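You operate a simulated robot arm through the tools that you are given. There is no shell and no other tool.

You run a simulated robot arm. Do the job below in one go: nothing can be reset, and whatever is moved stays where it is left.

## Task
Unbolt the cream box on the rails and draw the blue board out.
Fine: set the blue switch to OUT for the push head and leave it so; bring the box back, open its lid and leave it open; the board rests on the railed plate. Where these are worked on the way, their far stop is far enough and under half their travel is too little: cream box on the rails.

Only the result counts: the job must be done as asked and must still hold three seconds after the hand-in. Knocking over, shifting, dropping, spilling or breaking anything else fails it. A push-on lid holds only when it is set on centred and level and pressed home; a screw cap is set on level and turned clockwise until tight.

## Robot
A 6-joint arm with a fingered hand, fixed in place. Base frame: the origin is on the floor under the middle of its stand, x ahead of it, y to its left, z up; the work surface is at about z = 860. Readings come in mm, degrees, newtons and seconds.
With the tool pointing down near the work surface it reaches from about 300 to 700 mm from the base axis. Its first joint turns from -166.0 to 166.0 degrees. Payload 4 kg.
The tool frame sits at the grasp point between the pads (the TCP): z along the fingers, y along the line on which they close. The tips reach 22 mm beyond it. The gripper opens to 112 mm; its body begins 60 mm behind the TCP. The gripper is a hand of 4 fingers: y runs from the thumb to the fingers, the wrist lies at [0, 0, -218] in the tool frame, and closing takes about 1.5 s.
Orientation is that of the tool frame in the base frame, as [roll, pitch, yaw] about the fixed x, y, z axes, in that order (R = Rz(yaw) Ry(pitch) Rx(roll)). With the fingers straight down and closing along the base's y, the tool's x points along the base's -x, its y along +y and its z along -z.

## Interface
- The arm moves only by the tool send_rows. Its argument "commands" is a list of rows, each an object of numbers (a shift or turn left out is 0, a gripper value left out holds the last): "tx", "ty", "tz": the shift along the base's x, y, z in units of 500 mm (1.0 is 500 mm); "ax", "ay", "az": the turn, a rotation vector about the base's x, y, z in units of 90 degrees (1.0 is 90 degrees). In form: [{"tx": .., "ty": .., "tz": .., "ax": .., "ay": .., "az": ..}, ...]. A call has 1 to 20 rows; each row is the pose to reach, as a shift and turn from the pose commanded when the call began. "fingers" is the gripper command, from -1 (shut) to 1 (fully open), values between in proportion, set as the call begins (left out, the last holds). A call with a number of a shift or a turn outside -1 to 1 is refused whole. A row lasts 0.2 s, in which the tool goes at most 50 mm and 8.6 degrees; a call with a longer step from one row to the next is refused whole, and so is a gripper value outside its range. A pose out of reach is approached as far as the arm can. The call stops where the force on the tool passes 90 N (or 10 N more than at its start, if that is more) or the arm is blocked; 0.2 s more then pass. Each finger travels about 45 mm/s and halts on what it meets, pressing with about 24 N; the grip force reading is that of the motor and also rises with nothing between the fingers. The clock runs only during rows and for 0.2 s after the last one: add rows that repeat a pose to give the fingers time. The reply holds the time, the measured pose of the TCP, the force on the tool along the base axes, the opening and the grip force, in the units named above and with some noise, with the torque about the TCP (base axes, N m) and any sound that the robot's microphone picked up.
- Cameras (640 x 400 px; columns grow to the right, rows downward): "scene" is fixed at [408.2, -655.3, 1635.2]; the picture's right is [1.00, -0.08, 0.00], its down [-0.04, -0.54, -0.84] and it looks along [0.07, 0.84, -0.54] (base axes); focal length 309 px, centre (320, 200). "wrist" rides on the gripper at [69, 4, -83] in the tool frame; the picture's right is [-0.06, 1.00, 0.00], its down [-0.76, -0.05, -0.64] and it looks along [-0.64, -0.04, 0.77] (tool axes); focal length 243 px, centre (320, 200).
- capture(camera): a new picture of that camera. The clock stands still meanwhile.
- grasp_type(shape): the hand has 4 fingers and takes this shape, open, in about a second: jaw (thumb against the fingers, like two jaws); tri (thumb and two fingers); tip (a fingertip pinch); poke (one finger out to press); point (the index stretched); flat (the hand flat); cup (the hand cupped); fist (a fist). The gripper value then closes the fingers along that shape, each until it touches; the sizes above hold for jaw. It gives what a move gives, with no picture.
- pixel_to_xyz(camera, pixels): for up to 12 pixels [column, row] of the newest picture of that camera ("zoom" is the newest enlarged one), the place [x, y, z] in the base frame of the surface seen there, good to about 2 mm, but the place of the scene camera against the robot may be out by one fixed shift of up to 25 mm in any direction. The clock stands still meanwhile.
- zoom(camera, box): a new picture of the part [left, top, right, bottom] of that camera's present view, enlarged. The clock stands still meanwhile.
- finish_job(): hands the job in; it is judged then, once.

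Leave the gripper open and the arm clear of the work at the hand-in unless told otherwise.

The tools are called after "Call:" as a command line: name --argument value ..., lists and objects as JSON in quotes. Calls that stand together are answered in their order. send_rows: Moves the arm, as the interface text tells. Its arguments: {"type":"object","properties":{"commands":{"type":"array","items":{"type":"object","properties":{"tx":{"type":"number"},"ty":{"type":"number"},"tz":{"type":"number"},"ax":{"type":"number"},"ay":{"type":"number"},"az":{"type":"number"}}}},"fingers":{"type":"number"}},"required":["commands"]} The other tools are called the same way: grasp_type (shape) gives the hand a shape; capture (camera) takes a picture; pixel_to_xyz (camera, pixels) gives the place of the surface under pixels of a picture; zoom (camera, box) takes an enlarged picture of a part of a camera's view; finish_job () hands the job in.

At the start:

```text
t: 0.0
ee_pos: [333.2, 182.2, 1282.7]
tcp_rot: [180.0, 0.1, 180.0]
force: [-0.1, 0.2, 0.1]
torque: [0.0, 0.03, 0.0]
opening: 112.0
finger_force: 0.1
shape: jaw
```

scene: 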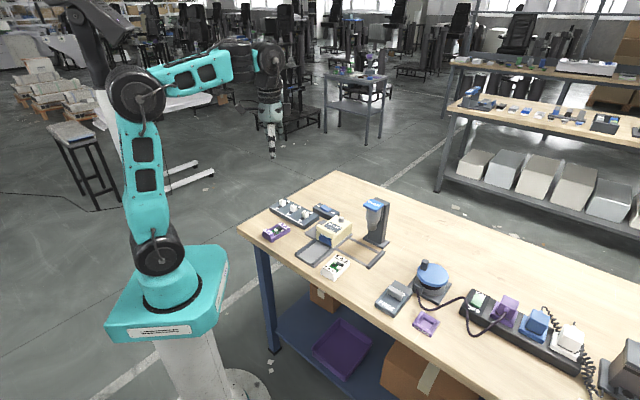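
wrist: 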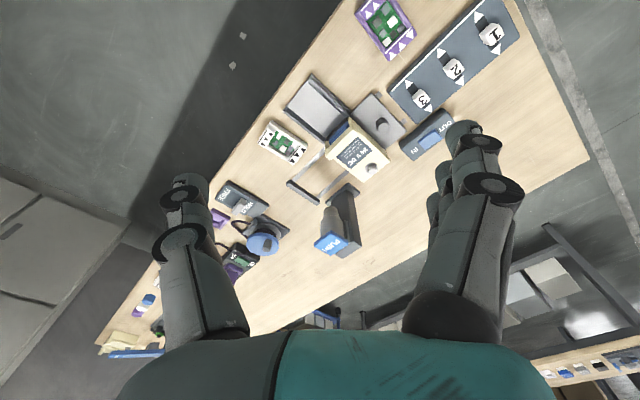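

I see a bench with a cream box on a railed plate, a push head on a post, a blue switch and other items. I'll enlarge the views of the work area first.

Call:
zoom --camera "scene" --box '[250, 180, 410, 280]'

Call:
zoom --camera "wrist" --box '[240, 60, 480, 210]'

```text
4.00 times, centred on (330, 230) of scene
```

zoom: 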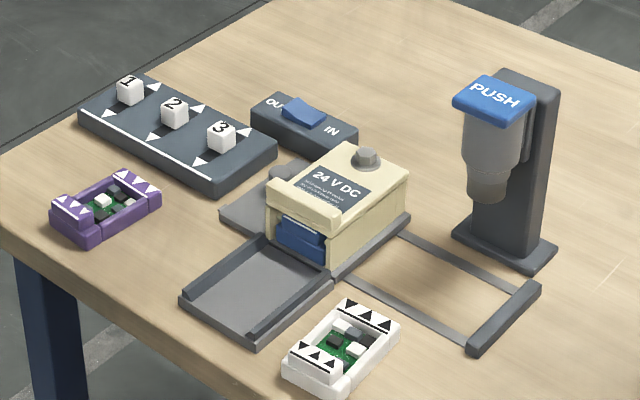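

```text
2.67 times, centred on (360, 135) of wrist
```

zoom: 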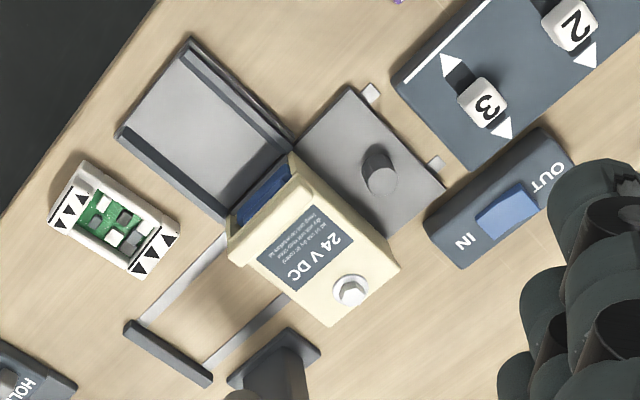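

The wrist enlargement shows the box with its bolt, the blue board's edge, the railed plate, the switch (IN/OUT) and the driver post. I'll get places for these from this enlarged wrist picture.

Call:
pixel_to_xyz --camera "zoom" --pixels '[[352, 288], [295, 165], [400, 265], [330, 322], [235, 262], [380, 160], [350, 90], [443, 185], [508, 210], [465, 240], [555, 175], [265, 190]]'

Call:
pixel_to_xyz --camera "wrist" --pixels '[[329, 243], [340, 215], [350, 190], [292, 188], [315, 200], [345, 240], [310, 140], [312, 75], [285, 108], [323, 140], [262, 242], [425, 140]]'

```text
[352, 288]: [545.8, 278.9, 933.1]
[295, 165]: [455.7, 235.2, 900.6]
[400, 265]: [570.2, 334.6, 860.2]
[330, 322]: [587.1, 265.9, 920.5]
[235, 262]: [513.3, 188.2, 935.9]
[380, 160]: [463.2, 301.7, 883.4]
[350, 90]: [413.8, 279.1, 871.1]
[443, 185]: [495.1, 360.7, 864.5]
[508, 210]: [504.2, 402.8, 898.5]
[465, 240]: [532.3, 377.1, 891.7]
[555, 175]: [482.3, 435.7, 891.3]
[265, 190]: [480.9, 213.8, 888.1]
```

```text
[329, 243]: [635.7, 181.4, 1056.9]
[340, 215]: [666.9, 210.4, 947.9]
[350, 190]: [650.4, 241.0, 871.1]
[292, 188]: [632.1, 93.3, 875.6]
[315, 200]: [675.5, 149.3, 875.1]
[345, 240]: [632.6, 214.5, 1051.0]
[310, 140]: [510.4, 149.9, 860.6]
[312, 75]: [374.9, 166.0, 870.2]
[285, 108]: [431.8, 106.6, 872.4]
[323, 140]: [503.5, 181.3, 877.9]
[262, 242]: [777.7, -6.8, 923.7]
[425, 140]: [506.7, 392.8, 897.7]
```

Next I'll lower the hand about 150 mm, staying behind the work, for a closer wrist view.

Call:
send_rows --commands '[{"tz": -0.08, "ty": 0.02}, {"tz": -0.16, "ty": 0.04}, {"tz": -0.24, "ty": 0.06}, {"tz": -0.3, "ty": 0.08}]'

Call:
capture --camera "wrist"

```text
t: 1.0
ee_pos: [335.5, 223.7, 1133.0]
tcp_rot: [-179.9, -0.1, -179.9]
force: [0.6, 0.2, 0.0]
torque: [0.01, 0.01, -0.03]
opening: 111.6
finger_force: 0.1
shape: jaw
```

```text
taken
```

wrist: 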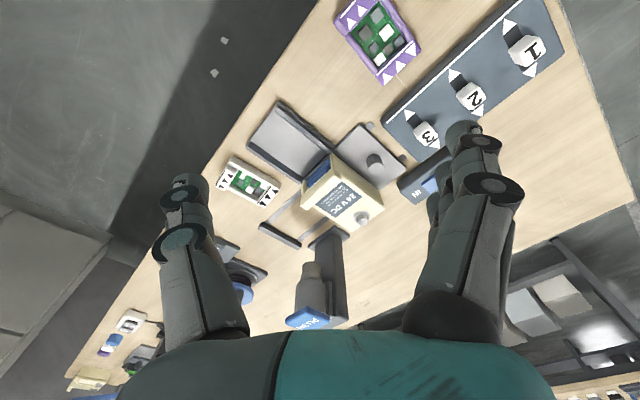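

The wrist view is still wide, so I'll enlarge the box area.

Call:
zoom --camera "wrist" --box '[240, 90, 440, 215]'

```text
3.20 times, centred on (340, 152) of wrist
```

zoom: 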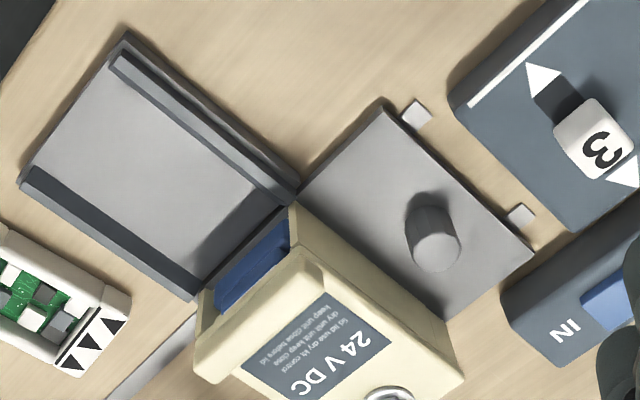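

The grey plate with the round knob looks like the carriage under the box, with the white rail ends beyond it. I'll read places of its corners, knob, plate and box.

Call:
pixel_to_xyz --camera "zoom" --pixels '[[433, 255], [380, 105], [535, 255], [440, 320], [300, 190], [417, 113], [521, 213], [123, 38], [22, 182], [190, 298], [298, 195], [155, 180]]'

Call:
pixel_to_xyz --camera "zoom" --pixels '[[255, 270], [218, 312], [288, 232], [300, 245], [205, 375], [310, 260], [463, 375], [380, 360], [395, 397], [295, 210], [200, 295], [425, 345]]'

Call:
zoom --camera "wrist" --box '[290, 150, 402, 220]'

```text
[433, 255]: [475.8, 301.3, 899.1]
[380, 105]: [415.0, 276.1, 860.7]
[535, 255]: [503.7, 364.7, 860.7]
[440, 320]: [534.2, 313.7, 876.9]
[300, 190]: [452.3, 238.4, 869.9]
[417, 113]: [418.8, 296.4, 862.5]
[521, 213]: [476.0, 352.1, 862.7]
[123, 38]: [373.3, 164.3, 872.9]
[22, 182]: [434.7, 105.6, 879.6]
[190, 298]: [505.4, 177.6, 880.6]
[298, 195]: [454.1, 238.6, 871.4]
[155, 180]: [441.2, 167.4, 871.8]
```

```text
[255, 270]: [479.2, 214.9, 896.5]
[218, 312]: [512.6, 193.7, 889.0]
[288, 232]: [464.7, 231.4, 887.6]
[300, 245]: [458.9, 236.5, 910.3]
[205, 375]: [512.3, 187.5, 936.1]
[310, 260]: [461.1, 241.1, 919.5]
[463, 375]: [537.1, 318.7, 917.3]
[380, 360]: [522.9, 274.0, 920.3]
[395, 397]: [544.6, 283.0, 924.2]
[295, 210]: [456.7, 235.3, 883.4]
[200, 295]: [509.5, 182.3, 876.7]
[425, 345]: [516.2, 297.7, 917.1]
```

```text
5.71 times, centred on (346, 185) of wrist
```

zoom: 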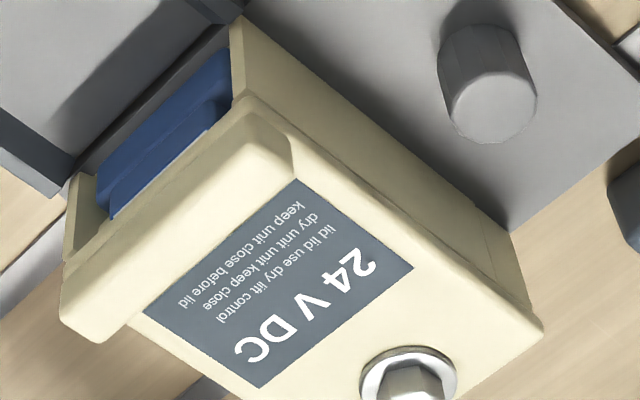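

The label text is only decoration. Next I'll look closely at the switch and at the driver head from the scene camera.

Call:
zoom --camera "scene" --box '[305, 195, 353, 225]'

Call:
zoom --camera "scene" --box '[340, 190, 404, 230]'

Call:
zoom --camera "scene" --box '[300, 210, 364, 250]'

```text
13.33 times, centred on (329, 210) of scene
```

zoom: 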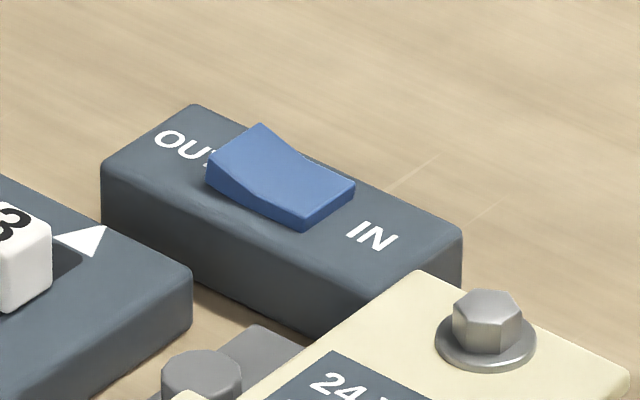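

```text
10.00 times, centred on (372, 210) of scene
```

zoom: 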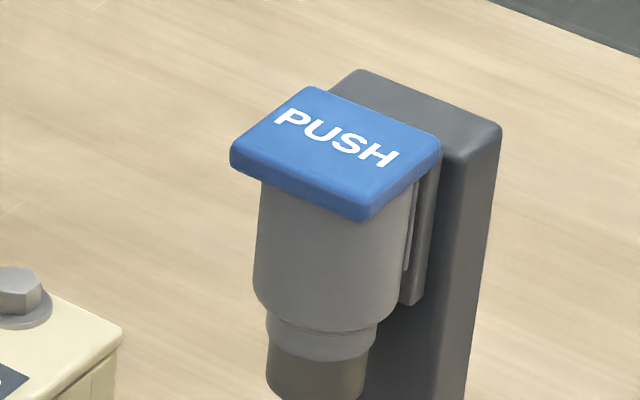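

```text
10.00 times, centred on (332, 230) of scene
```

zoom: 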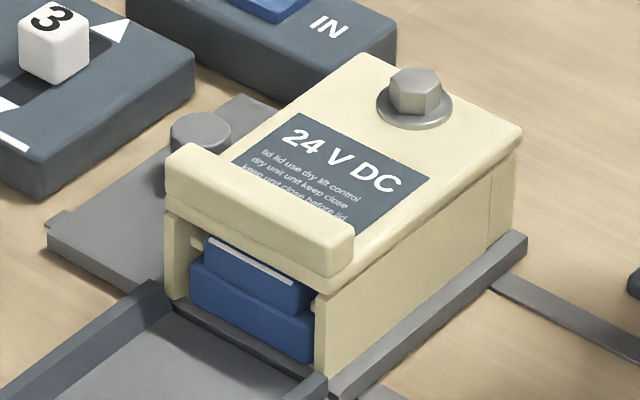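

The rocker's OUT side stands up and its IN side is down, so it's now at IN. I'll change the hand to the poke shape here in free air and look where the fingertip sits.

Call:
grasp_type --shape "poke"

Call:
capture --camera "wrist"

Call:
zoom --camera "scene" --box '[210, 80, 330, 200]'

```text
t: 1.9
ee_pos: [335.2, 223.6, 1132.8]
tcp_rot: [180.0, 0.0, 180.0]
force: [1.0, 0.2, 0.0]
torque: [-0.01, 0.0, 0.02]
opening: 0.0
finger_force: 0.0
shape: poke
```

```text
taken
```

wrist: 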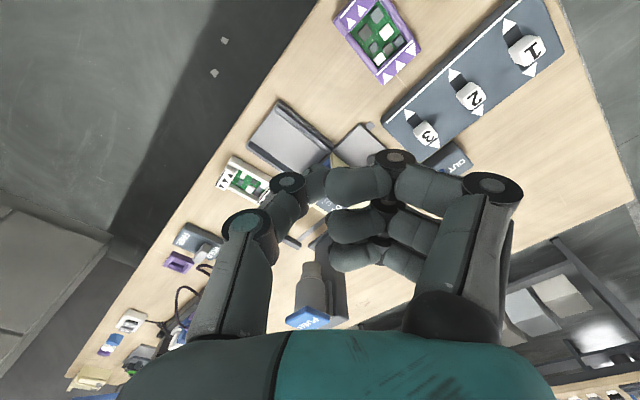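

```text
3.33 times, centred on (270, 140) of scene
```

zoom: 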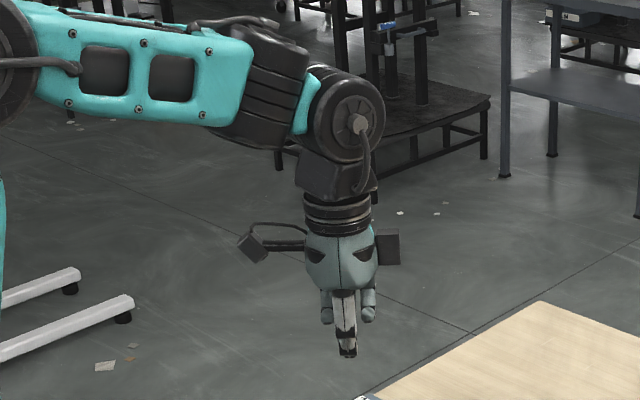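

The hand is curled with one finger toward the middle. I'll measure finger parts in the wrist picture to find the pressing tip.

Call:
pixel_to_xyz --camera "wrist" --pixels '[[288, 182], [310, 185], [335, 185], [365, 185], [395, 158], [425, 185], [345, 225], [345, 255], [400, 225], [490, 185], [245, 222], [320, 205]]'

Call:
zoom --camera "wrist" --box '[240, 120, 496, 280]'

Call:
zoom --camera "scene" --box '[252, 130, 300, 190]'

```text
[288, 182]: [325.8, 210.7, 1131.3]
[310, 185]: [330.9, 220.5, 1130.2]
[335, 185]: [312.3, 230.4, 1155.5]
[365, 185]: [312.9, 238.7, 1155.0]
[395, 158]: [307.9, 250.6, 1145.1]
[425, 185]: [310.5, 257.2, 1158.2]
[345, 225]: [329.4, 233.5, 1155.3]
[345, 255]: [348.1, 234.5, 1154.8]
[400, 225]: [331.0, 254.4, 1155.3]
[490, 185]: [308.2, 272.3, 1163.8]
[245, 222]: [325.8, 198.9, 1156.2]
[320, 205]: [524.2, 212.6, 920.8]
```

```text
2.50 times, centred on (368, 200) of wrist
```

zoom: 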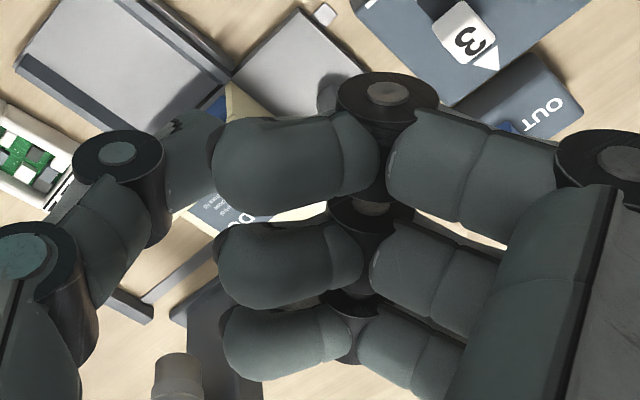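

```text
6.67 times, centred on (276, 160) of scene
```

zoom: 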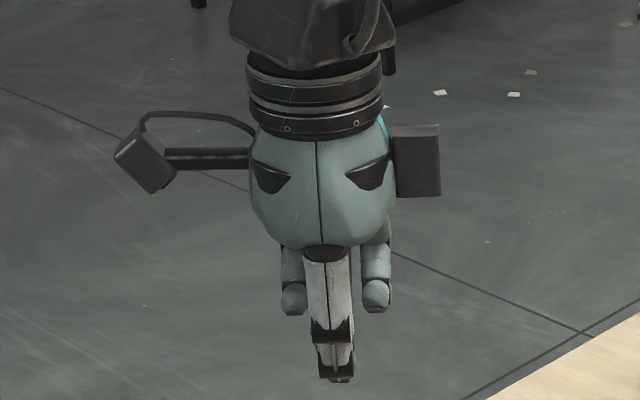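

In poke the thumb is the lowest part, near the TCP axis. I'll try the point shape too and compare.

Call:
grasp_type --shape "point"

Call:
zoom --camera "wrist" --box '[160, 60, 560, 310]'

Call:
zoom --camera "scene" --box '[252, 130, 300, 190]'

```text
t: 2.8
ee_pos: [335.5, 223.5, 1132.7]
tcp_rot: [-180.0, 0.0, 179.9]
force: [-0.3, -0.3, -0.2]
torque: [0.0, 0.0, 0.02]
opening: 105.9
finger_force: 0.1
shape: point
```

```text
1.60 times, centred on (360, 185) of wrist
```

zoom: 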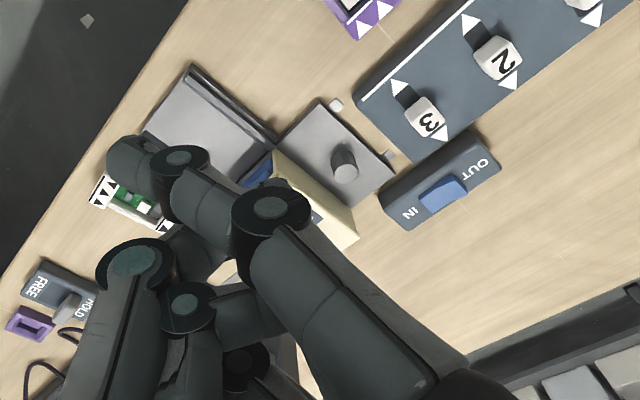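

```text
6.67 times, centred on (276, 160) of scene
```

zoom: 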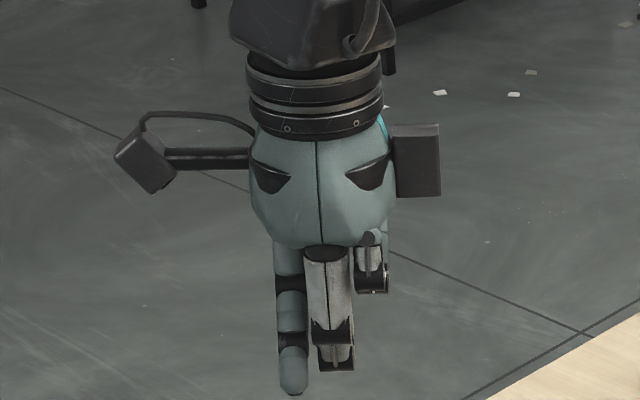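

In point shape the switch and carriage are in clear view. I'll enlarge those for measuring.

Call:
zoom --camera "wrist" --box '[380, 130, 492, 210]'

Call:
pixel_to_xyz --camera "zoom" --pixels '[[300, 220], [345, 200], [390, 180], [315, 185], [365, 160], [420, 180], [300, 250], [260, 230], [350, 245], [460, 120], [220, 280], [330, 240]]'

```text
5.00 times, centred on (436, 170) of wrist
```

zoom: 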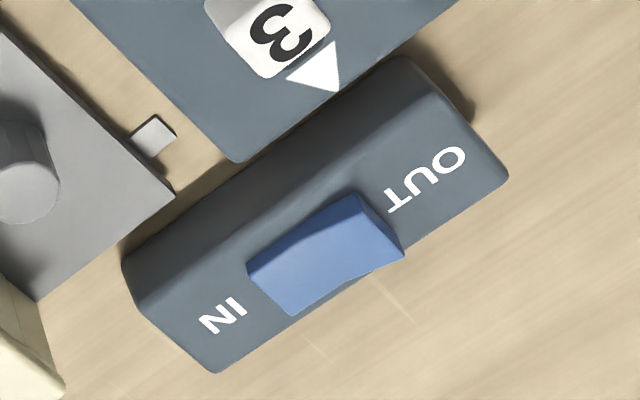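

```text
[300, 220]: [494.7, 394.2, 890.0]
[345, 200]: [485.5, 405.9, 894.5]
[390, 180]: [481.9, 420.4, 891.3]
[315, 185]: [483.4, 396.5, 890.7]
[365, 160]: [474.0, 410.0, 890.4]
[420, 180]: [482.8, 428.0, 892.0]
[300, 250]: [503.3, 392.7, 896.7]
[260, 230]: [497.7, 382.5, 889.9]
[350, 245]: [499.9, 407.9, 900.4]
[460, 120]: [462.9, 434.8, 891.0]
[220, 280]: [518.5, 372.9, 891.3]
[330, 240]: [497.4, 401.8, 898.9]
```

The rocker's raised OUT end is around (370, 230) in the zoom. I'll measure it precisely.

Call:
pixel_to_xyz --camera "zoom" --pixels '[[370, 225], [360, 235], [385, 225], [375, 250], [355, 205], [395, 250], [340, 250], [310, 270], [285, 290], [265, 275], [320, 295], [400, 215]]'

```text
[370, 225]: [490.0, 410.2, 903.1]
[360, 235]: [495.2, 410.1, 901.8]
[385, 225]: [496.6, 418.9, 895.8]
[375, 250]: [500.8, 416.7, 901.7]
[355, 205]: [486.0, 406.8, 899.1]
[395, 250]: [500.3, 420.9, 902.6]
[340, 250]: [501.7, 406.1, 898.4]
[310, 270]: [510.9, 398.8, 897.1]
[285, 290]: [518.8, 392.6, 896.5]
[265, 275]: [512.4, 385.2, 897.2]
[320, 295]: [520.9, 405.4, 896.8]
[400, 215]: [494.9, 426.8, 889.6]
```

The raised OUT edge runs about (486,407)–(501,421) at z≈902, so I'd press near (495,412). I'll go back to the poke shape and find its tip using the scene camera, calibrated with points seen in both cameras.

Call:
grasp_type --shape "poke"

Call:
zoom --camera "scene" --box '[260, 165, 296, 188]'

Call:
zoom --camera "wrist" --box '[260, 150, 360, 212]'

```text
t: 3.7
ee_pos: [335.5, 223.1, 1133.9]
tcp_rot: [-179.9, 0.1, 179.9]
force: [0.1, 0.3, 0.0]
torque: [-0.04, -0.01, 0.0]
opening: 0.0
finger_force: 0.0
shape: poke
```

```text
16.00 times, centred on (278, 176) of scene
```

zoom: 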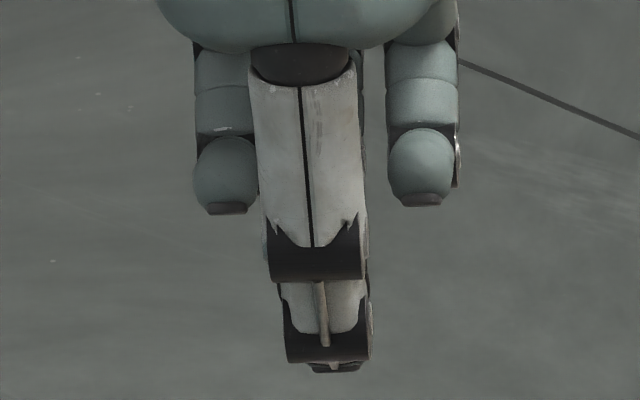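

```text
6.40 times, centred on (310, 181) of wrist
```

zoom: 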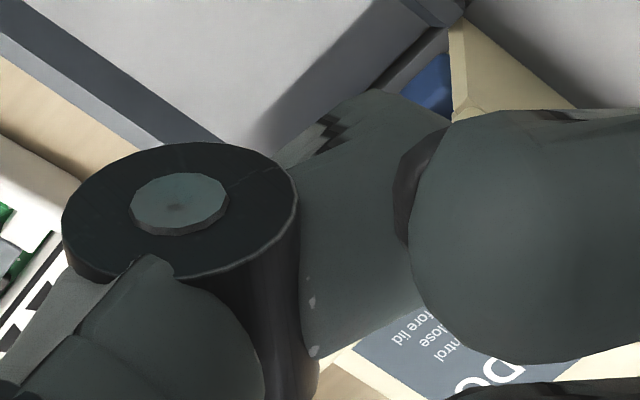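

I'll measure along the thumb's last segment in this enlarged wrist picture.

Call:
pixel_to_xyz --camera "zoom" --pixels '[[370, 110], [330, 330], [400, 120], [350, 230], [180, 205], [400, 250], [405, 330], [300, 180], [310, 350], [430, 130]]'

Call:
zoom --camera "scene" --box '[260, 165, 296, 188]'

Call:
pixel_to_xyz --camera "zoom" --pixels '[[333, 367], [327, 350], [318, 265], [330, 372], [222, 205], [420, 198], [310, 200], [225, 170]]'

```text
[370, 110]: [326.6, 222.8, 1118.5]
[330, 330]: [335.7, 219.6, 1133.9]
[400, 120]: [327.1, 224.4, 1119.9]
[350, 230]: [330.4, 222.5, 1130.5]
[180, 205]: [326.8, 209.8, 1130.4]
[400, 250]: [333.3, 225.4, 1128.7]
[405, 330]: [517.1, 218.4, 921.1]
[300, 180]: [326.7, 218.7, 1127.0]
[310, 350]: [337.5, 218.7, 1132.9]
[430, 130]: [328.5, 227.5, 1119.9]
```

```text
16.00 times, centred on (278, 176) of scene
```

zoom: 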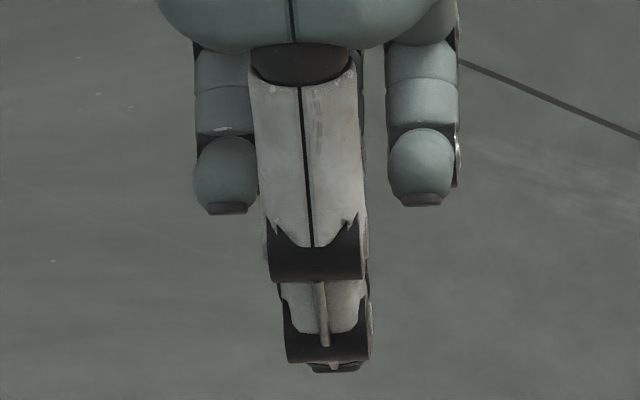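

```text
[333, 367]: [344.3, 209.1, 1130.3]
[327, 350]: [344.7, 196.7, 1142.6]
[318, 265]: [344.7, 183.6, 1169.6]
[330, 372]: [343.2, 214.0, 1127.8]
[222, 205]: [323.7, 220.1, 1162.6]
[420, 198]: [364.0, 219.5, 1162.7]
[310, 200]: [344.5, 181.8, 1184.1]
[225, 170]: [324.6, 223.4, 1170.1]
```

In poke the thumb's last link lies across the TCP axis. I'll check the tip shape for comparison, closing it to see whether it makes a better pressing point.

Call:
grasp_type --shape "tip"

Call:
send_rows --commands '[{}, {}, {}, {}, {}, {}, {}, {}]' --fingers -1

Call:
zoom --camera "wrist" --box '[160, 60, 560, 310]'

Call:
zoom --camera "scene" --box '[252, 160, 300, 190]'

```text
t: 4.6
ee_pos: [336.3, 223.8, 1133.9]
tcp_rot: [179.9, -0.1, 180.0]
force: [0.2, -0.2, 0.4]
torque: [0.02, 0.01, -0.03]
opening: 111.9
finger_force: 0.1
shape: tip
```

```text
t: 6.4
ee_pos: [335.7, 224.2, 1132.6]
tcp_rot: [180.0, 0.1, -180.0]
force: [0.0, 0.0, -1.2]
torque: [-0.02, 0.03, -0.02]
opening: 0.2
finger_force: 24.6
shape: tip
```

```text
1.60 times, centred on (360, 185) of wrist
```

zoom: 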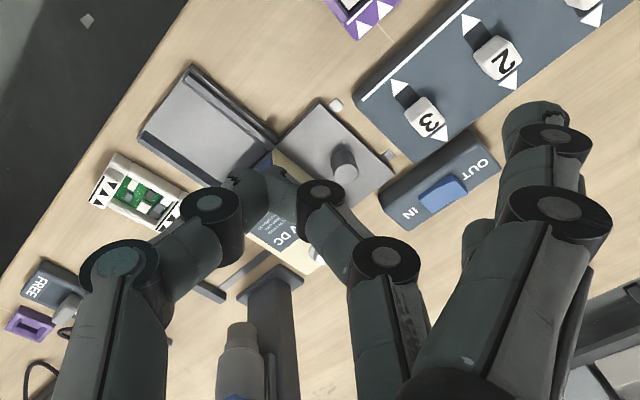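

```text
13.33 times, centred on (276, 175) of scene
```

zoom: 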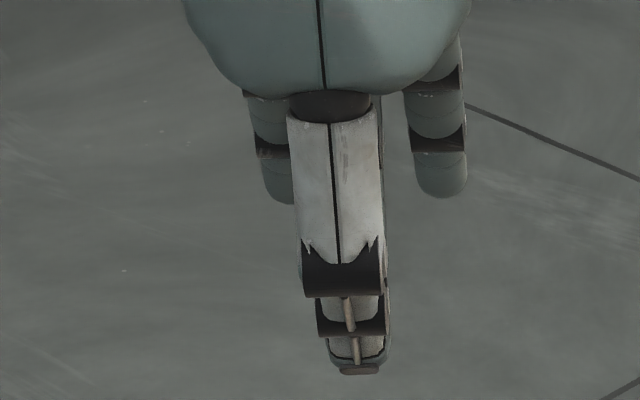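

The tip shape leaves two fingers sticking down, so poke is better for pressing. I'll switch to poke, then move across at this height to above the rocker's OUT end.

Call:
grasp_type --shape "poke"

Call:
send_rows --commands '[{"tx": 0.05, "ty": 0.064}, {"tx": 0.1, "ty": 0.128}, {"tx": 0.156, "ty": 0.191}, {"tx": 0.208, "ty": 0.255}, {"tx": 0.26, "ty": 0.318}, {"tx": 0.312, "ty": 0.382}, {"tx": 0.312, "ty": 0.382, "tz": -0.09}, {"tx": 0.312, "ty": 0.382, "tz": -0.18}, {"tx": 0.312, "ty": 0.382, "tz": -0.27}, {"tx": 0.312, "ty": 0.382, "tz": -0.34}]'

Call:
capture --camera "wrist"

Call:
zoom --camera "scene" --box '[290, 170, 370, 220]'

```text
t: 7.3
ee_pos: [336.5, 223.1, 1133.2]
tcp_rot: [180.0, 0.0, -180.0]
force: [-0.7, 0.4, -0.6]
torque: [0.02, -0.01, 0.0]
opening: 0.0
finger_force: 0.0
shape: poke
```

```text
t: 9.5
ee_pos: [486.6, 414.4, 961.6]
tcp_rot: [-180.0, 0.0, 180.0]
force: [0.7, 0.5, 0.1]
torque: [0.03, 0.0, -0.01]
opening: 0.0
finger_force: 0.1
shape: poke
```

```text
taken
```

wrist: 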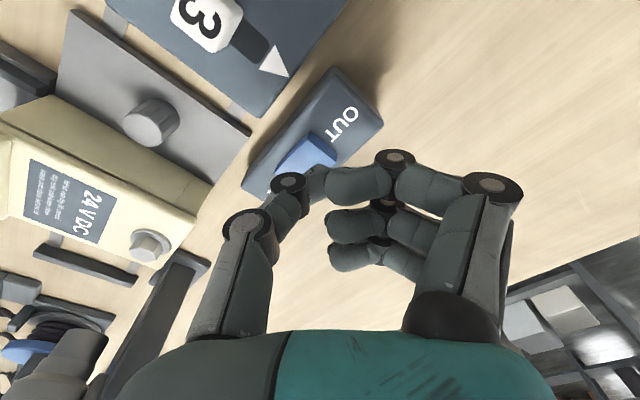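

```text
8.00 times, centred on (330, 195) of scene
```

zoom: 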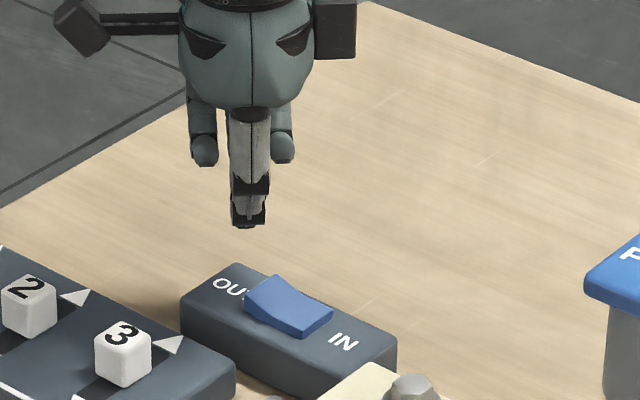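

The hand hangs 60 mm above the switch. I'll remeasure the rocker from this closer wrist view.

Call:
zoom --camera "wrist" --box '[230, 110, 390, 210]'

Call:
pixel_to_xyz --camera "wrist" --pixels '[[305, 160], [320, 150], [332, 160], [312, 138], [280, 165], [300, 150], [345, 120], [310, 185], [318, 180], [288, 183]]'

```text
4.00 times, centred on (310, 160) of wrist
```

zoom: 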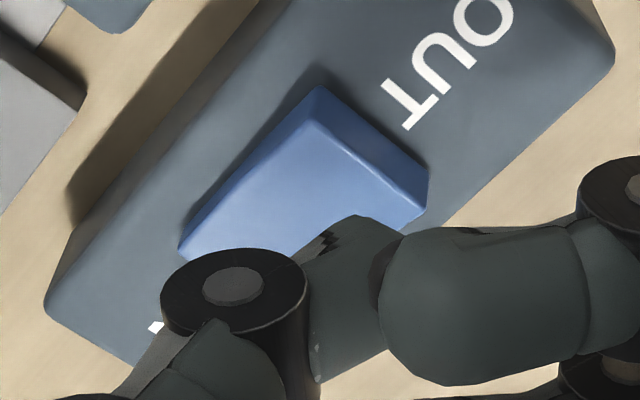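

```text
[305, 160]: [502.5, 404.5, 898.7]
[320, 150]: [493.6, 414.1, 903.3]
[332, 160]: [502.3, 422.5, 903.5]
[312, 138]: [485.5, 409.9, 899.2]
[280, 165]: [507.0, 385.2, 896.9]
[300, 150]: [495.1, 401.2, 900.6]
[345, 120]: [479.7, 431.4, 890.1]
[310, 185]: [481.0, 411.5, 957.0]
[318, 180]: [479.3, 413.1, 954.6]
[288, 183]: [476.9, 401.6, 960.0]
```

OUT edge centre is about (494, 416, 903). I'll shift +8 mm in x and descend to just above expected contact.

Call:
send_rows --commands '[{"tx": 0.016, "ty": 0.001}, {"tx": 0.016, "ty": 0.001, "tz": -0.03}, {"tx": 0.016, "ty": 0.001, "tz": -0.06}, {"tx": 0.016, "ty": 0.001, "tz": -0.06}]'

Call:
zoom --camera "scene" --box '[300, 185, 348, 215]'

```text
t: 10.5
ee_pos: [498.9, 412.9, 930.6]
tcp_rot: [180.0, 0.0, -179.9]
force: [0.2, 0.2, 0.4]
torque: [0.01, -0.01, 0.02]
opening: 0.2
finger_force: 0.0
shape: poke
```

```text
13.33 times, centred on (324, 200) of scene
```

zoom: 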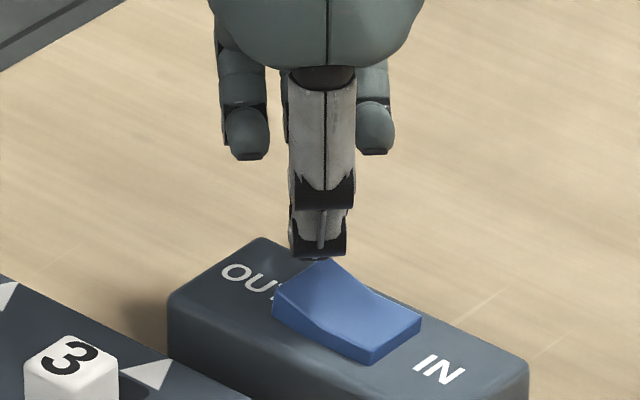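

The thumb is right above the OUT end. I'll correct by −3 mm x, +2 mm y and go down in small steps.

Call:
send_rows --commands '[{"tx": -0.006, "ty": 0.004}, {"tx": -0.006, "ty": 0.004, "tz": -0.006}, {"tx": -0.006, "ty": 0.004, "tz": -0.012}, {"tx": -0.006, "ty": 0.004, "tz": -0.016}]'

```text
t: 11.5
ee_pos: [494.7, 415.1, 924.9]
tcp_rot: [180.0, -0.1, -179.9]
force: [0.1, 0.0, 2.3]
torque: [0.02, 0.0, -0.03]
opening: 0.2
finger_force: 0.0
shape: poke
```

A small upward force of 2.3 N shows first contact near z≈925. I'll press further by 3 mm steps.

Call:
send_rows --commands '[{"tz": -0.004}, {"tz": -0.008}, {"tz": -0.012}, {"tz": -0.012}]'

Call:
zoom --camera "scene" --box '[300, 185, 348, 215]'

```text
t: 12.5
ee_pos: [494.0, 415.1, 918.7]
tcp_rot: [-179.9, 0.1, -179.9]
force: [0.8, -0.2, 5.2]
torque: [-0.01, -0.1, 0.01]
opening: 0.1
finger_force: 0.0
shape: poke
heard: click
```

```text
13.33 times, centred on (324, 200) of scene
```

zoom: 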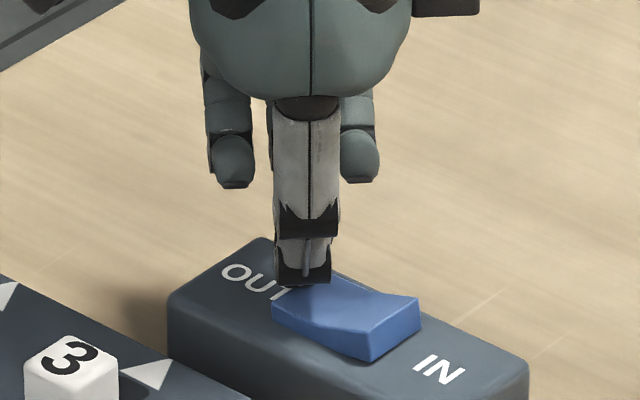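

A click was heard and the IN side is now up: the switch is at OUT. I'll retract straight up.

Call:
send_rows --commands '[{"tz": 0.04}, {"tz": 0.1}, {"tz": 0.18}, {"tz": 0.26}, {"tz": 0.3}]'

Call:
grasp_type --shape "jaw"

Call:
zoom --camera "scene" --box '[290, 180, 400, 250]'

Call:
capture --camera "wrist"

```text
t: 13.7
ee_pos: [493.6, 417.4, 1070.4]
tcp_rot: [-180.0, 0.0, 179.9]
force: [0.2, -0.5, 0.4]
torque: [0.01, -0.03, -0.01]
opening: 0.3
finger_force: 0.2
shape: poke
```

```text
t: 14.6
ee_pos: [492.8, 416.4, 1070.8]
tcp_rot: [180.0, 0.0, 179.9]
force: [0.7, 0.0, -0.3]
torque: [-0.02, 0.0, -0.03]
opening: 111.8
finger_force: 0.0
shape: jaw
```

```text
5.71 times, centred on (345, 215) of scene
```

zoom: 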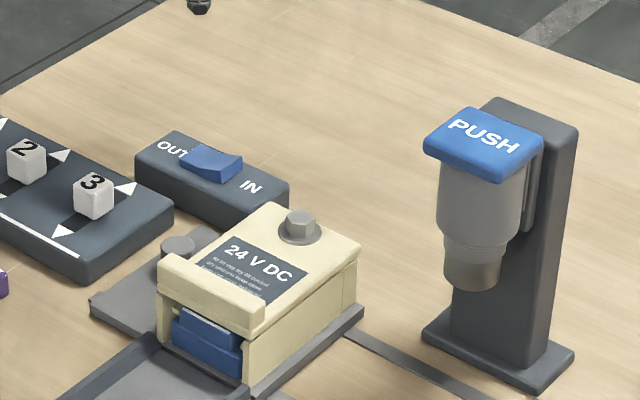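

```text
taken
```

wrist: 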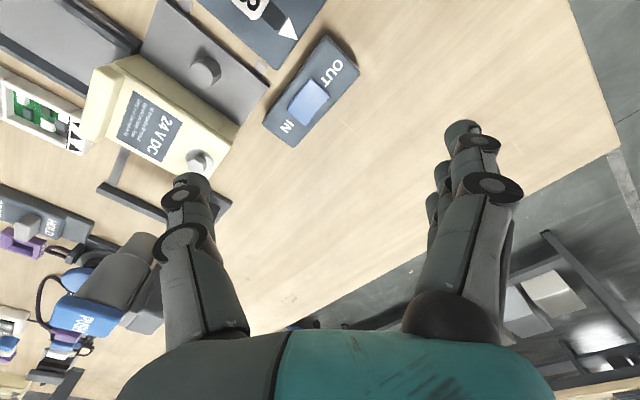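

The switch stays on OUT. From here the wrist camera sees the box and the driver; I'll enlarge and measure both.

Call:
zoom --camera "wrist" --box '[60, 40, 280, 178]'

Call:
pixel_to_xyz --camera "wrist" --pixels '[[199, 160], [205, 68], [210, 75], [135, 62], [95, 75], [90, 125], [105, 135], [190, 170], [225, 140], [237, 128], [120, 100], [110, 70]]'

Call:
pixel_to_xyz --camera "wrist" --pixels '[[85, 317], [55, 300], [55, 330], [105, 335], [120, 312], [90, 300], [150, 245], [165, 205], [215, 205], [130, 195], [100, 185], [140, 315]]'

```text
2.90 times, centred on (170, 109) of wrist
```

zoom: 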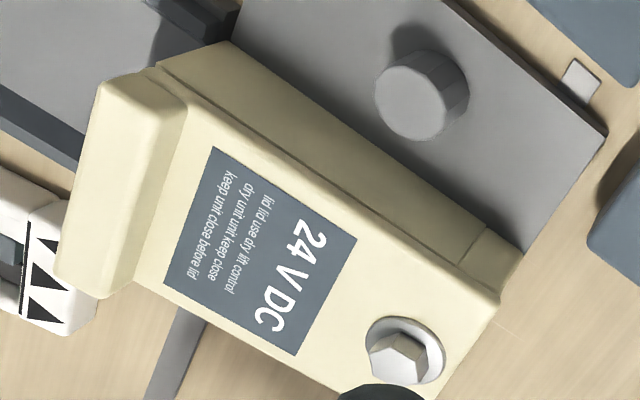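

```text
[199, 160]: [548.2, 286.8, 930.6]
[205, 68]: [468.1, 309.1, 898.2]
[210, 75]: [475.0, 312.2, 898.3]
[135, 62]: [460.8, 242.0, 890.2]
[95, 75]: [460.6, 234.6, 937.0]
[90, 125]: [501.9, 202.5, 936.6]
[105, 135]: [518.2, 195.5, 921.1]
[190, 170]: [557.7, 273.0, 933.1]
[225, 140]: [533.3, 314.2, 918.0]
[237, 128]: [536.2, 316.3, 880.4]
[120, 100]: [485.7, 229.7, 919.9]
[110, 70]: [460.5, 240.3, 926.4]
```

```text
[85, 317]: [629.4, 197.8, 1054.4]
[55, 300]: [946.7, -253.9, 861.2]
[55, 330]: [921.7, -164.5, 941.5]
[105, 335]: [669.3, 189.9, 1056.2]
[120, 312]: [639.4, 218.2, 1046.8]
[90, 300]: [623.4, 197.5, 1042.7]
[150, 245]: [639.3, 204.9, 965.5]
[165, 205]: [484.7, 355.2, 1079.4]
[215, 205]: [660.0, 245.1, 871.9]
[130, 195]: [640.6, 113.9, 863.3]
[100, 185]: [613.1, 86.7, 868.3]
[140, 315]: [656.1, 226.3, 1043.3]
```

I'll query finer points of lip, lid edges, wall and knob in this enlargement.

Call:
pixel_to_xyz --camera "zoom" --pixels '[[398, 360], [412, 105], [105, 90], [175, 90], [65, 270], [125, 285], [200, 110], [490, 295], [240, 80], [510, 240], [230, 45], [480, 250]]'

Call:
pixel_to_xyz --camera "zoom" --pixels '[[380, 100], [455, 110], [420, 65], [410, 138], [350, 30], [525, 250], [605, 135], [480, 80], [470, 200], [300, 150], [160, 70], [130, 80]]'

```text
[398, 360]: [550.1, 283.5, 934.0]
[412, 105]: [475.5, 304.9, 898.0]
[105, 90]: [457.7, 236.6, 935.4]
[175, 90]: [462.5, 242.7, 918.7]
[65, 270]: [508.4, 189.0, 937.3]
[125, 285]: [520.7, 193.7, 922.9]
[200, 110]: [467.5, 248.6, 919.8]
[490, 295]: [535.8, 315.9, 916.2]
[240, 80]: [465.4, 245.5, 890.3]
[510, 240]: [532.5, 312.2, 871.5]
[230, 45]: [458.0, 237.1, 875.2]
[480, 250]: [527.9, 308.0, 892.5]
```

```text
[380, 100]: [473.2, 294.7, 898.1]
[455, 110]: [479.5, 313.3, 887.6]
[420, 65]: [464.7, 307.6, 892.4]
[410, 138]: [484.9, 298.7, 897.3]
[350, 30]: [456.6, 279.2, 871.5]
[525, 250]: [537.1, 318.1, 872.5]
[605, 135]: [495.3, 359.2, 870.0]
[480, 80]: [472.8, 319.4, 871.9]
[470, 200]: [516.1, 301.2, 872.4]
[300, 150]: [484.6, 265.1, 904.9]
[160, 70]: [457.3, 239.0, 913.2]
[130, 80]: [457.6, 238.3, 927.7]
```

Measurements show the layout is turned 45°: box left wall at (x−y)/√2≈155, right ≈230, front ≈491 along (x+y)/√2. I'll turn the hand 45° and move above the box's front part, so the fingers straddle its width.

Call:
send_rows --commands '[{"ty": -0.066, "az": 0.0833}, {"ty": -0.132, "az": 0.1667}, {"ty": -0.196, "az": 0.25}, {"ty": -0.262, "az": 0.3333}, {"ty": -0.328, "az": 0.4167}, {"ty": -0.392, "az": 0.5}, {"ty": -0.392, "az": 0.5}]' --fingers 0.75

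Call:
capture --camera "wrist"

Call:
capture --camera "scene"

```text
t: 16.2
ee_pos: [493.6, 219.5, 1068.9]
tcp_rot: [-180.0, -0.1, -134.9]
force: [0.6, -0.4, -0.9]
torque: [-0.01, -0.01, 0.0]
opening: 98.3
finger_force: 0.1
shape: jaw
```

```text
taken
```

wrist: 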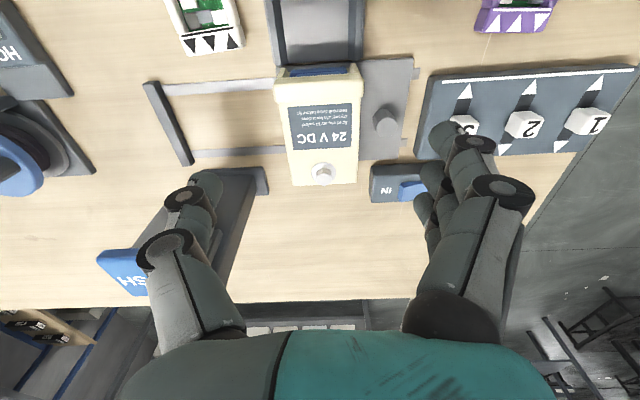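

```text
taken
```

scene: 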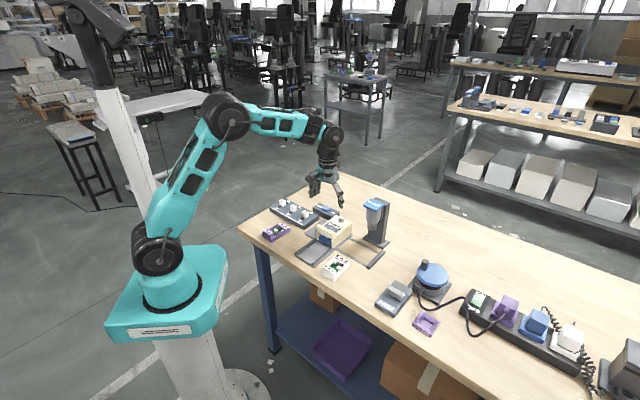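

Now the view is aligned with the box. I'll enlarge and measure the rails, end bar and driver.

Call:
zoom --camera "wrist" --box '[130, 50, 450, 250]'

Call:
pixel_to_xyz --camera "zoom" --pixels '[[385, 247], [512, 135], [285, 65], [465, 65], [305, 265], [455, 265], [30, 70], [115, 230], [285, 120], [40, 65], [125, 225], [375, 40]]'

Call:
pixel_to_xyz --camera "wrist" --pixels '[[100, 258], [140, 250], [125, 272], [130, 295], [200, 240], [225, 200], [240, 190], [265, 180], [150, 90], [190, 160], [415, 72], [408, 140]]'

```text
2.00 times, centred on (290, 150) of wrist
```

zoom: 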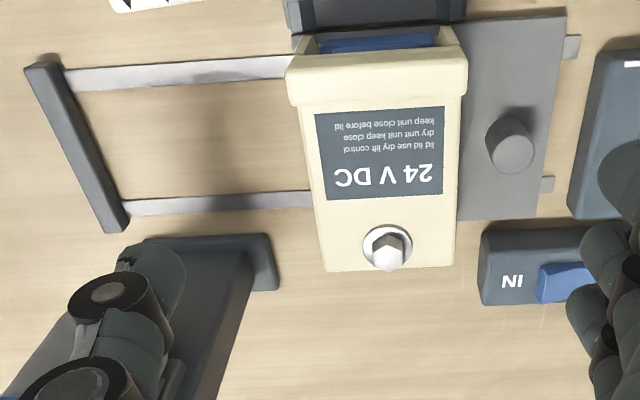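

```text
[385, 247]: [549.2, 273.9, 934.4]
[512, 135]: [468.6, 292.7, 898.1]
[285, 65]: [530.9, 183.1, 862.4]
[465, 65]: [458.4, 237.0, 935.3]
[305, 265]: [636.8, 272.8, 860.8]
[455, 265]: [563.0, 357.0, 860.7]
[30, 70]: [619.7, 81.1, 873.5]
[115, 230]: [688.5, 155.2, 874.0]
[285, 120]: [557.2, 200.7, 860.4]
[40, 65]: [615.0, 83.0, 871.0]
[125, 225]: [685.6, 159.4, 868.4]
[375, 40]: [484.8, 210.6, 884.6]
```

```text
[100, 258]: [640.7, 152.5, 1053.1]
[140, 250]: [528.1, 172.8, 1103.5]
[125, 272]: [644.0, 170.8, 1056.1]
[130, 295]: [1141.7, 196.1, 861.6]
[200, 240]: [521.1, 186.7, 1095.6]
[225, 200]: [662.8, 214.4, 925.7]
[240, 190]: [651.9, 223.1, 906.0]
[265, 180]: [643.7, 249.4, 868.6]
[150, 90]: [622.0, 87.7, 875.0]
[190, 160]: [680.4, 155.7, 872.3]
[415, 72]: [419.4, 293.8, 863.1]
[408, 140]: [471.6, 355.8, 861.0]
```

The far stop bar's inner edge is about 130 mm beyond the carriage, matching the driver's position. The hand is centred over the box, so I'll lower it to z≈930 and look.

Call:
send_rows --commands '[{"tz": -0.08}, {"tz": -0.16}, {"tz": -0.22}, {"tz": -0.25}, {"tz": -0.28}, {"tz": -0.28}]'

Call:
capture --camera "wrist"

Call:
zoom --camera "scene" --box '[280, 180, 400, 255]'

```text
t: 17.6
ee_pos: [494.7, 219.0, 929.7]
tcp_rot: [179.9, 0.0, -135.0]
force: [0.6, -0.1, -0.6]
torque: [0.02, 0.01, 0.0]
opening: 98.5
finger_force: 0.0
shape: jaw
```

```text
taken
```

wrist: 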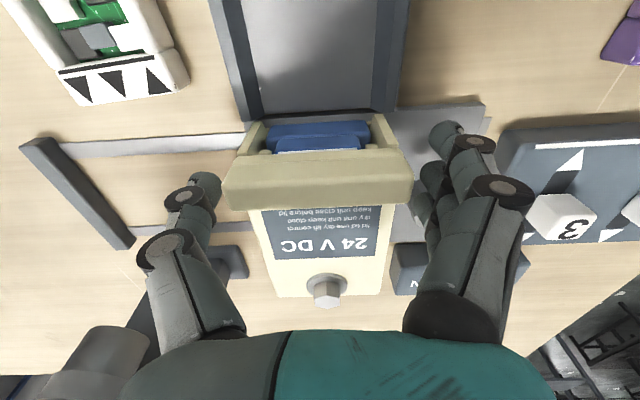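

```text
5.33 times, centred on (340, 218) of scene
```

zoom: 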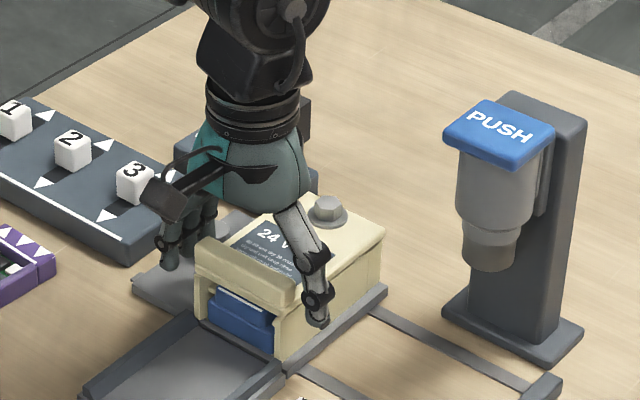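

The hand straddles the box cleanly. I'll lower 18 mm more and close the fingers onto the walls.

Call:
send_rows --commands '[{"tz": -0.018}, {"tz": -0.036}, {"tz": -0.036}]'

Call:
send_rows --commands '[{}, {}, {}, {}, {}]' --fingers 0.25

Call:
capture --camera "wrist"

```text
t: 18.4
ee_pos: [493.6, 220.5, 911.1]
tcp_rot: [-180.0, 0.0, -135.0]
force: [0.6, 0.2, 0.0]
torque: [-0.02, 0.04, -0.02]
opening: 98.4
finger_force: 0.1
shape: jaw
```

```text
t: 19.6
ee_pos: [493.7, 220.0, 910.5]
tcp_rot: [180.0, 0.0, -135.0]
force: [2.9, -6.4, -1.4]
torque: [0.07, 0.1, 0.21]
opening: 69.4
finger_force: 23.6
shape: jaw
```

```text
taken
```

wrist: 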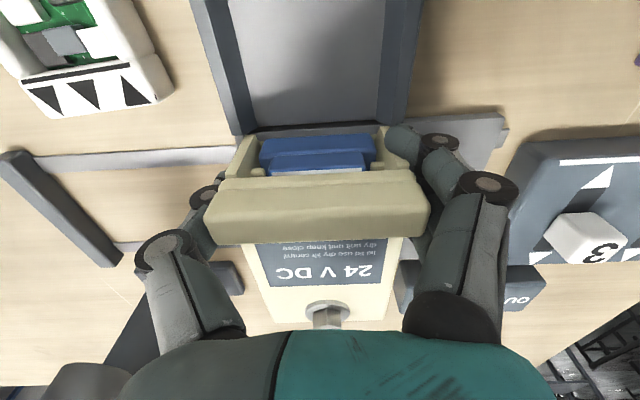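

The box is gripped (opening 69, force reading steady). Before sliding I need to be sure that the dark block on the back of the hand clears the driver, so I'll measure it with the scene camera.

Call:
zoom --camera "scene" --box '[290, 170, 386, 230]'

```text
6.67 times, centred on (338, 200) of scene
```

zoom: 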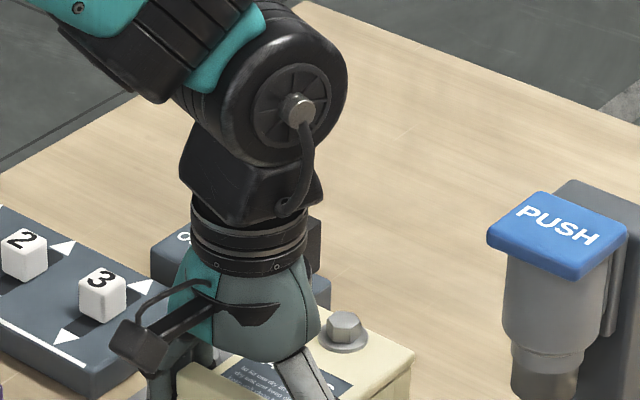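

Call:
pixel_to_xyz --camera "zoom" --pixels '[[314, 240], [314, 225], [312, 260], [345, 320], [490, 232], [580, 275], [540, 195], [622, 235], [555, 235], [512, 310], [600, 310], [140, 340]]'

```text
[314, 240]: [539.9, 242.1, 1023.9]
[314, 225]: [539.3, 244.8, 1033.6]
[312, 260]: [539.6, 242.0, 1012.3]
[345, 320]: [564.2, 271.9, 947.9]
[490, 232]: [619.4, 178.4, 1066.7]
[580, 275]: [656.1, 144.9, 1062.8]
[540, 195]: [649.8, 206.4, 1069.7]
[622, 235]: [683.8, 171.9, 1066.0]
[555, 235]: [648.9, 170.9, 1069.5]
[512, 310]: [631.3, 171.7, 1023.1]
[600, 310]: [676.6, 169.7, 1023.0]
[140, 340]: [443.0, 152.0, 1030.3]
```

The block reaches to about 549–554 along the depth axis and the driver head begins near 560, which is a thin margin. I'll open again, lean the hand 12° away from the driver, and regrip a little nearer the box front.

Call:
send_rows --commands '[{}, {}, {}, {}]' --fingers 0.75

Call:
send_rows --commands '[{"tx": -0.002, "ty": -0.002, "tz": 0.004, "ax": 0.0471, "ay": -0.0471}, {"tx": -0.004, "ty": -0.004, "tz": 0.006, "ax": 0.0943, "ay": -0.0943}, {"tx": -0.004, "ty": -0.004, "tz": 0.006, "ax": 0.0943, "ay": -0.0943}]'

Call:
capture --camera "wrist"

```text
t: 20.6
ee_pos: [494.6, 220.6, 910.7]
tcp_rot: [179.9, 0.0, -135.0]
force: [1.0, 0.0, 0.6]
torque: [0.0, 0.0, 0.02]
opening: 97.7
finger_force: 0.0
shape: jaw
```

```text
t: 21.4
ee_pos: [492.0, 218.0, 914.6]
tcp_rot: [179.9, 12.2, -134.9]
force: [0.1, 0.5, -0.2]
torque: [0.03, -0.03, -0.01]
opening: 97.8
finger_force: 0.1
shape: jaw
```

```text
taken
```

wrist: 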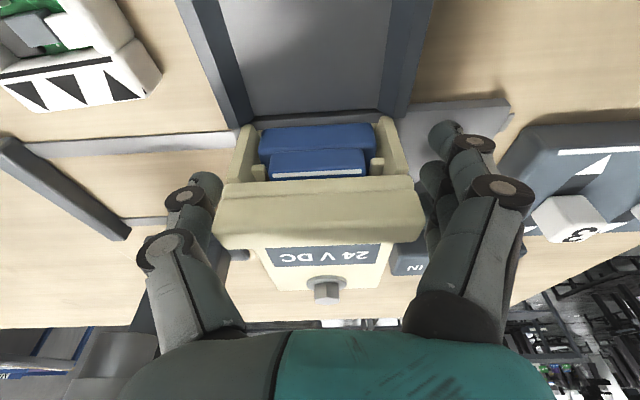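

The hand leans toward the front now. I'll close on the box walls and begin sliding along (+x, −y).

Call:
send_rows --commands '[{}, {}, {}, {}, {}]' --fingers 0.25

Call:
send_rows --commands '[{"tx": 0.0141, "ty": -0.0141}, {"tx": 0.0283, "ty": -0.0283}, {"tx": 0.0424, "ty": -0.0424}, {"tx": 0.0566, "ty": -0.0566}]'

Call:
capture --camera "wrist"

```text
t: 22.6
ee_pos: [492.5, 218.4, 914.2]
tcp_rot: [-180.0, 12.1, -135.1]
force: [1.7, -3.7, -1.4]
torque: [0.08, 0.1, 0.21]
opening: 71.2
finger_force: 23.5
shape: jaw
```

```text
t: 23.6
ee_pos: [521.1, 189.9, 914.3]
tcp_rot: [-179.9, 12.0, -135.1]
force: [-4.1, -5.6, -6.6]
torque: [-0.04, 0.16, 0.29]
opening: 72.1
finger_force: 24.6
shape: jaw
```

```text
taken
```

wrist: 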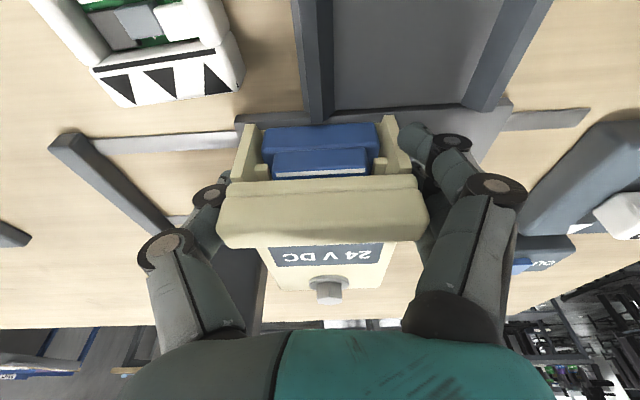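

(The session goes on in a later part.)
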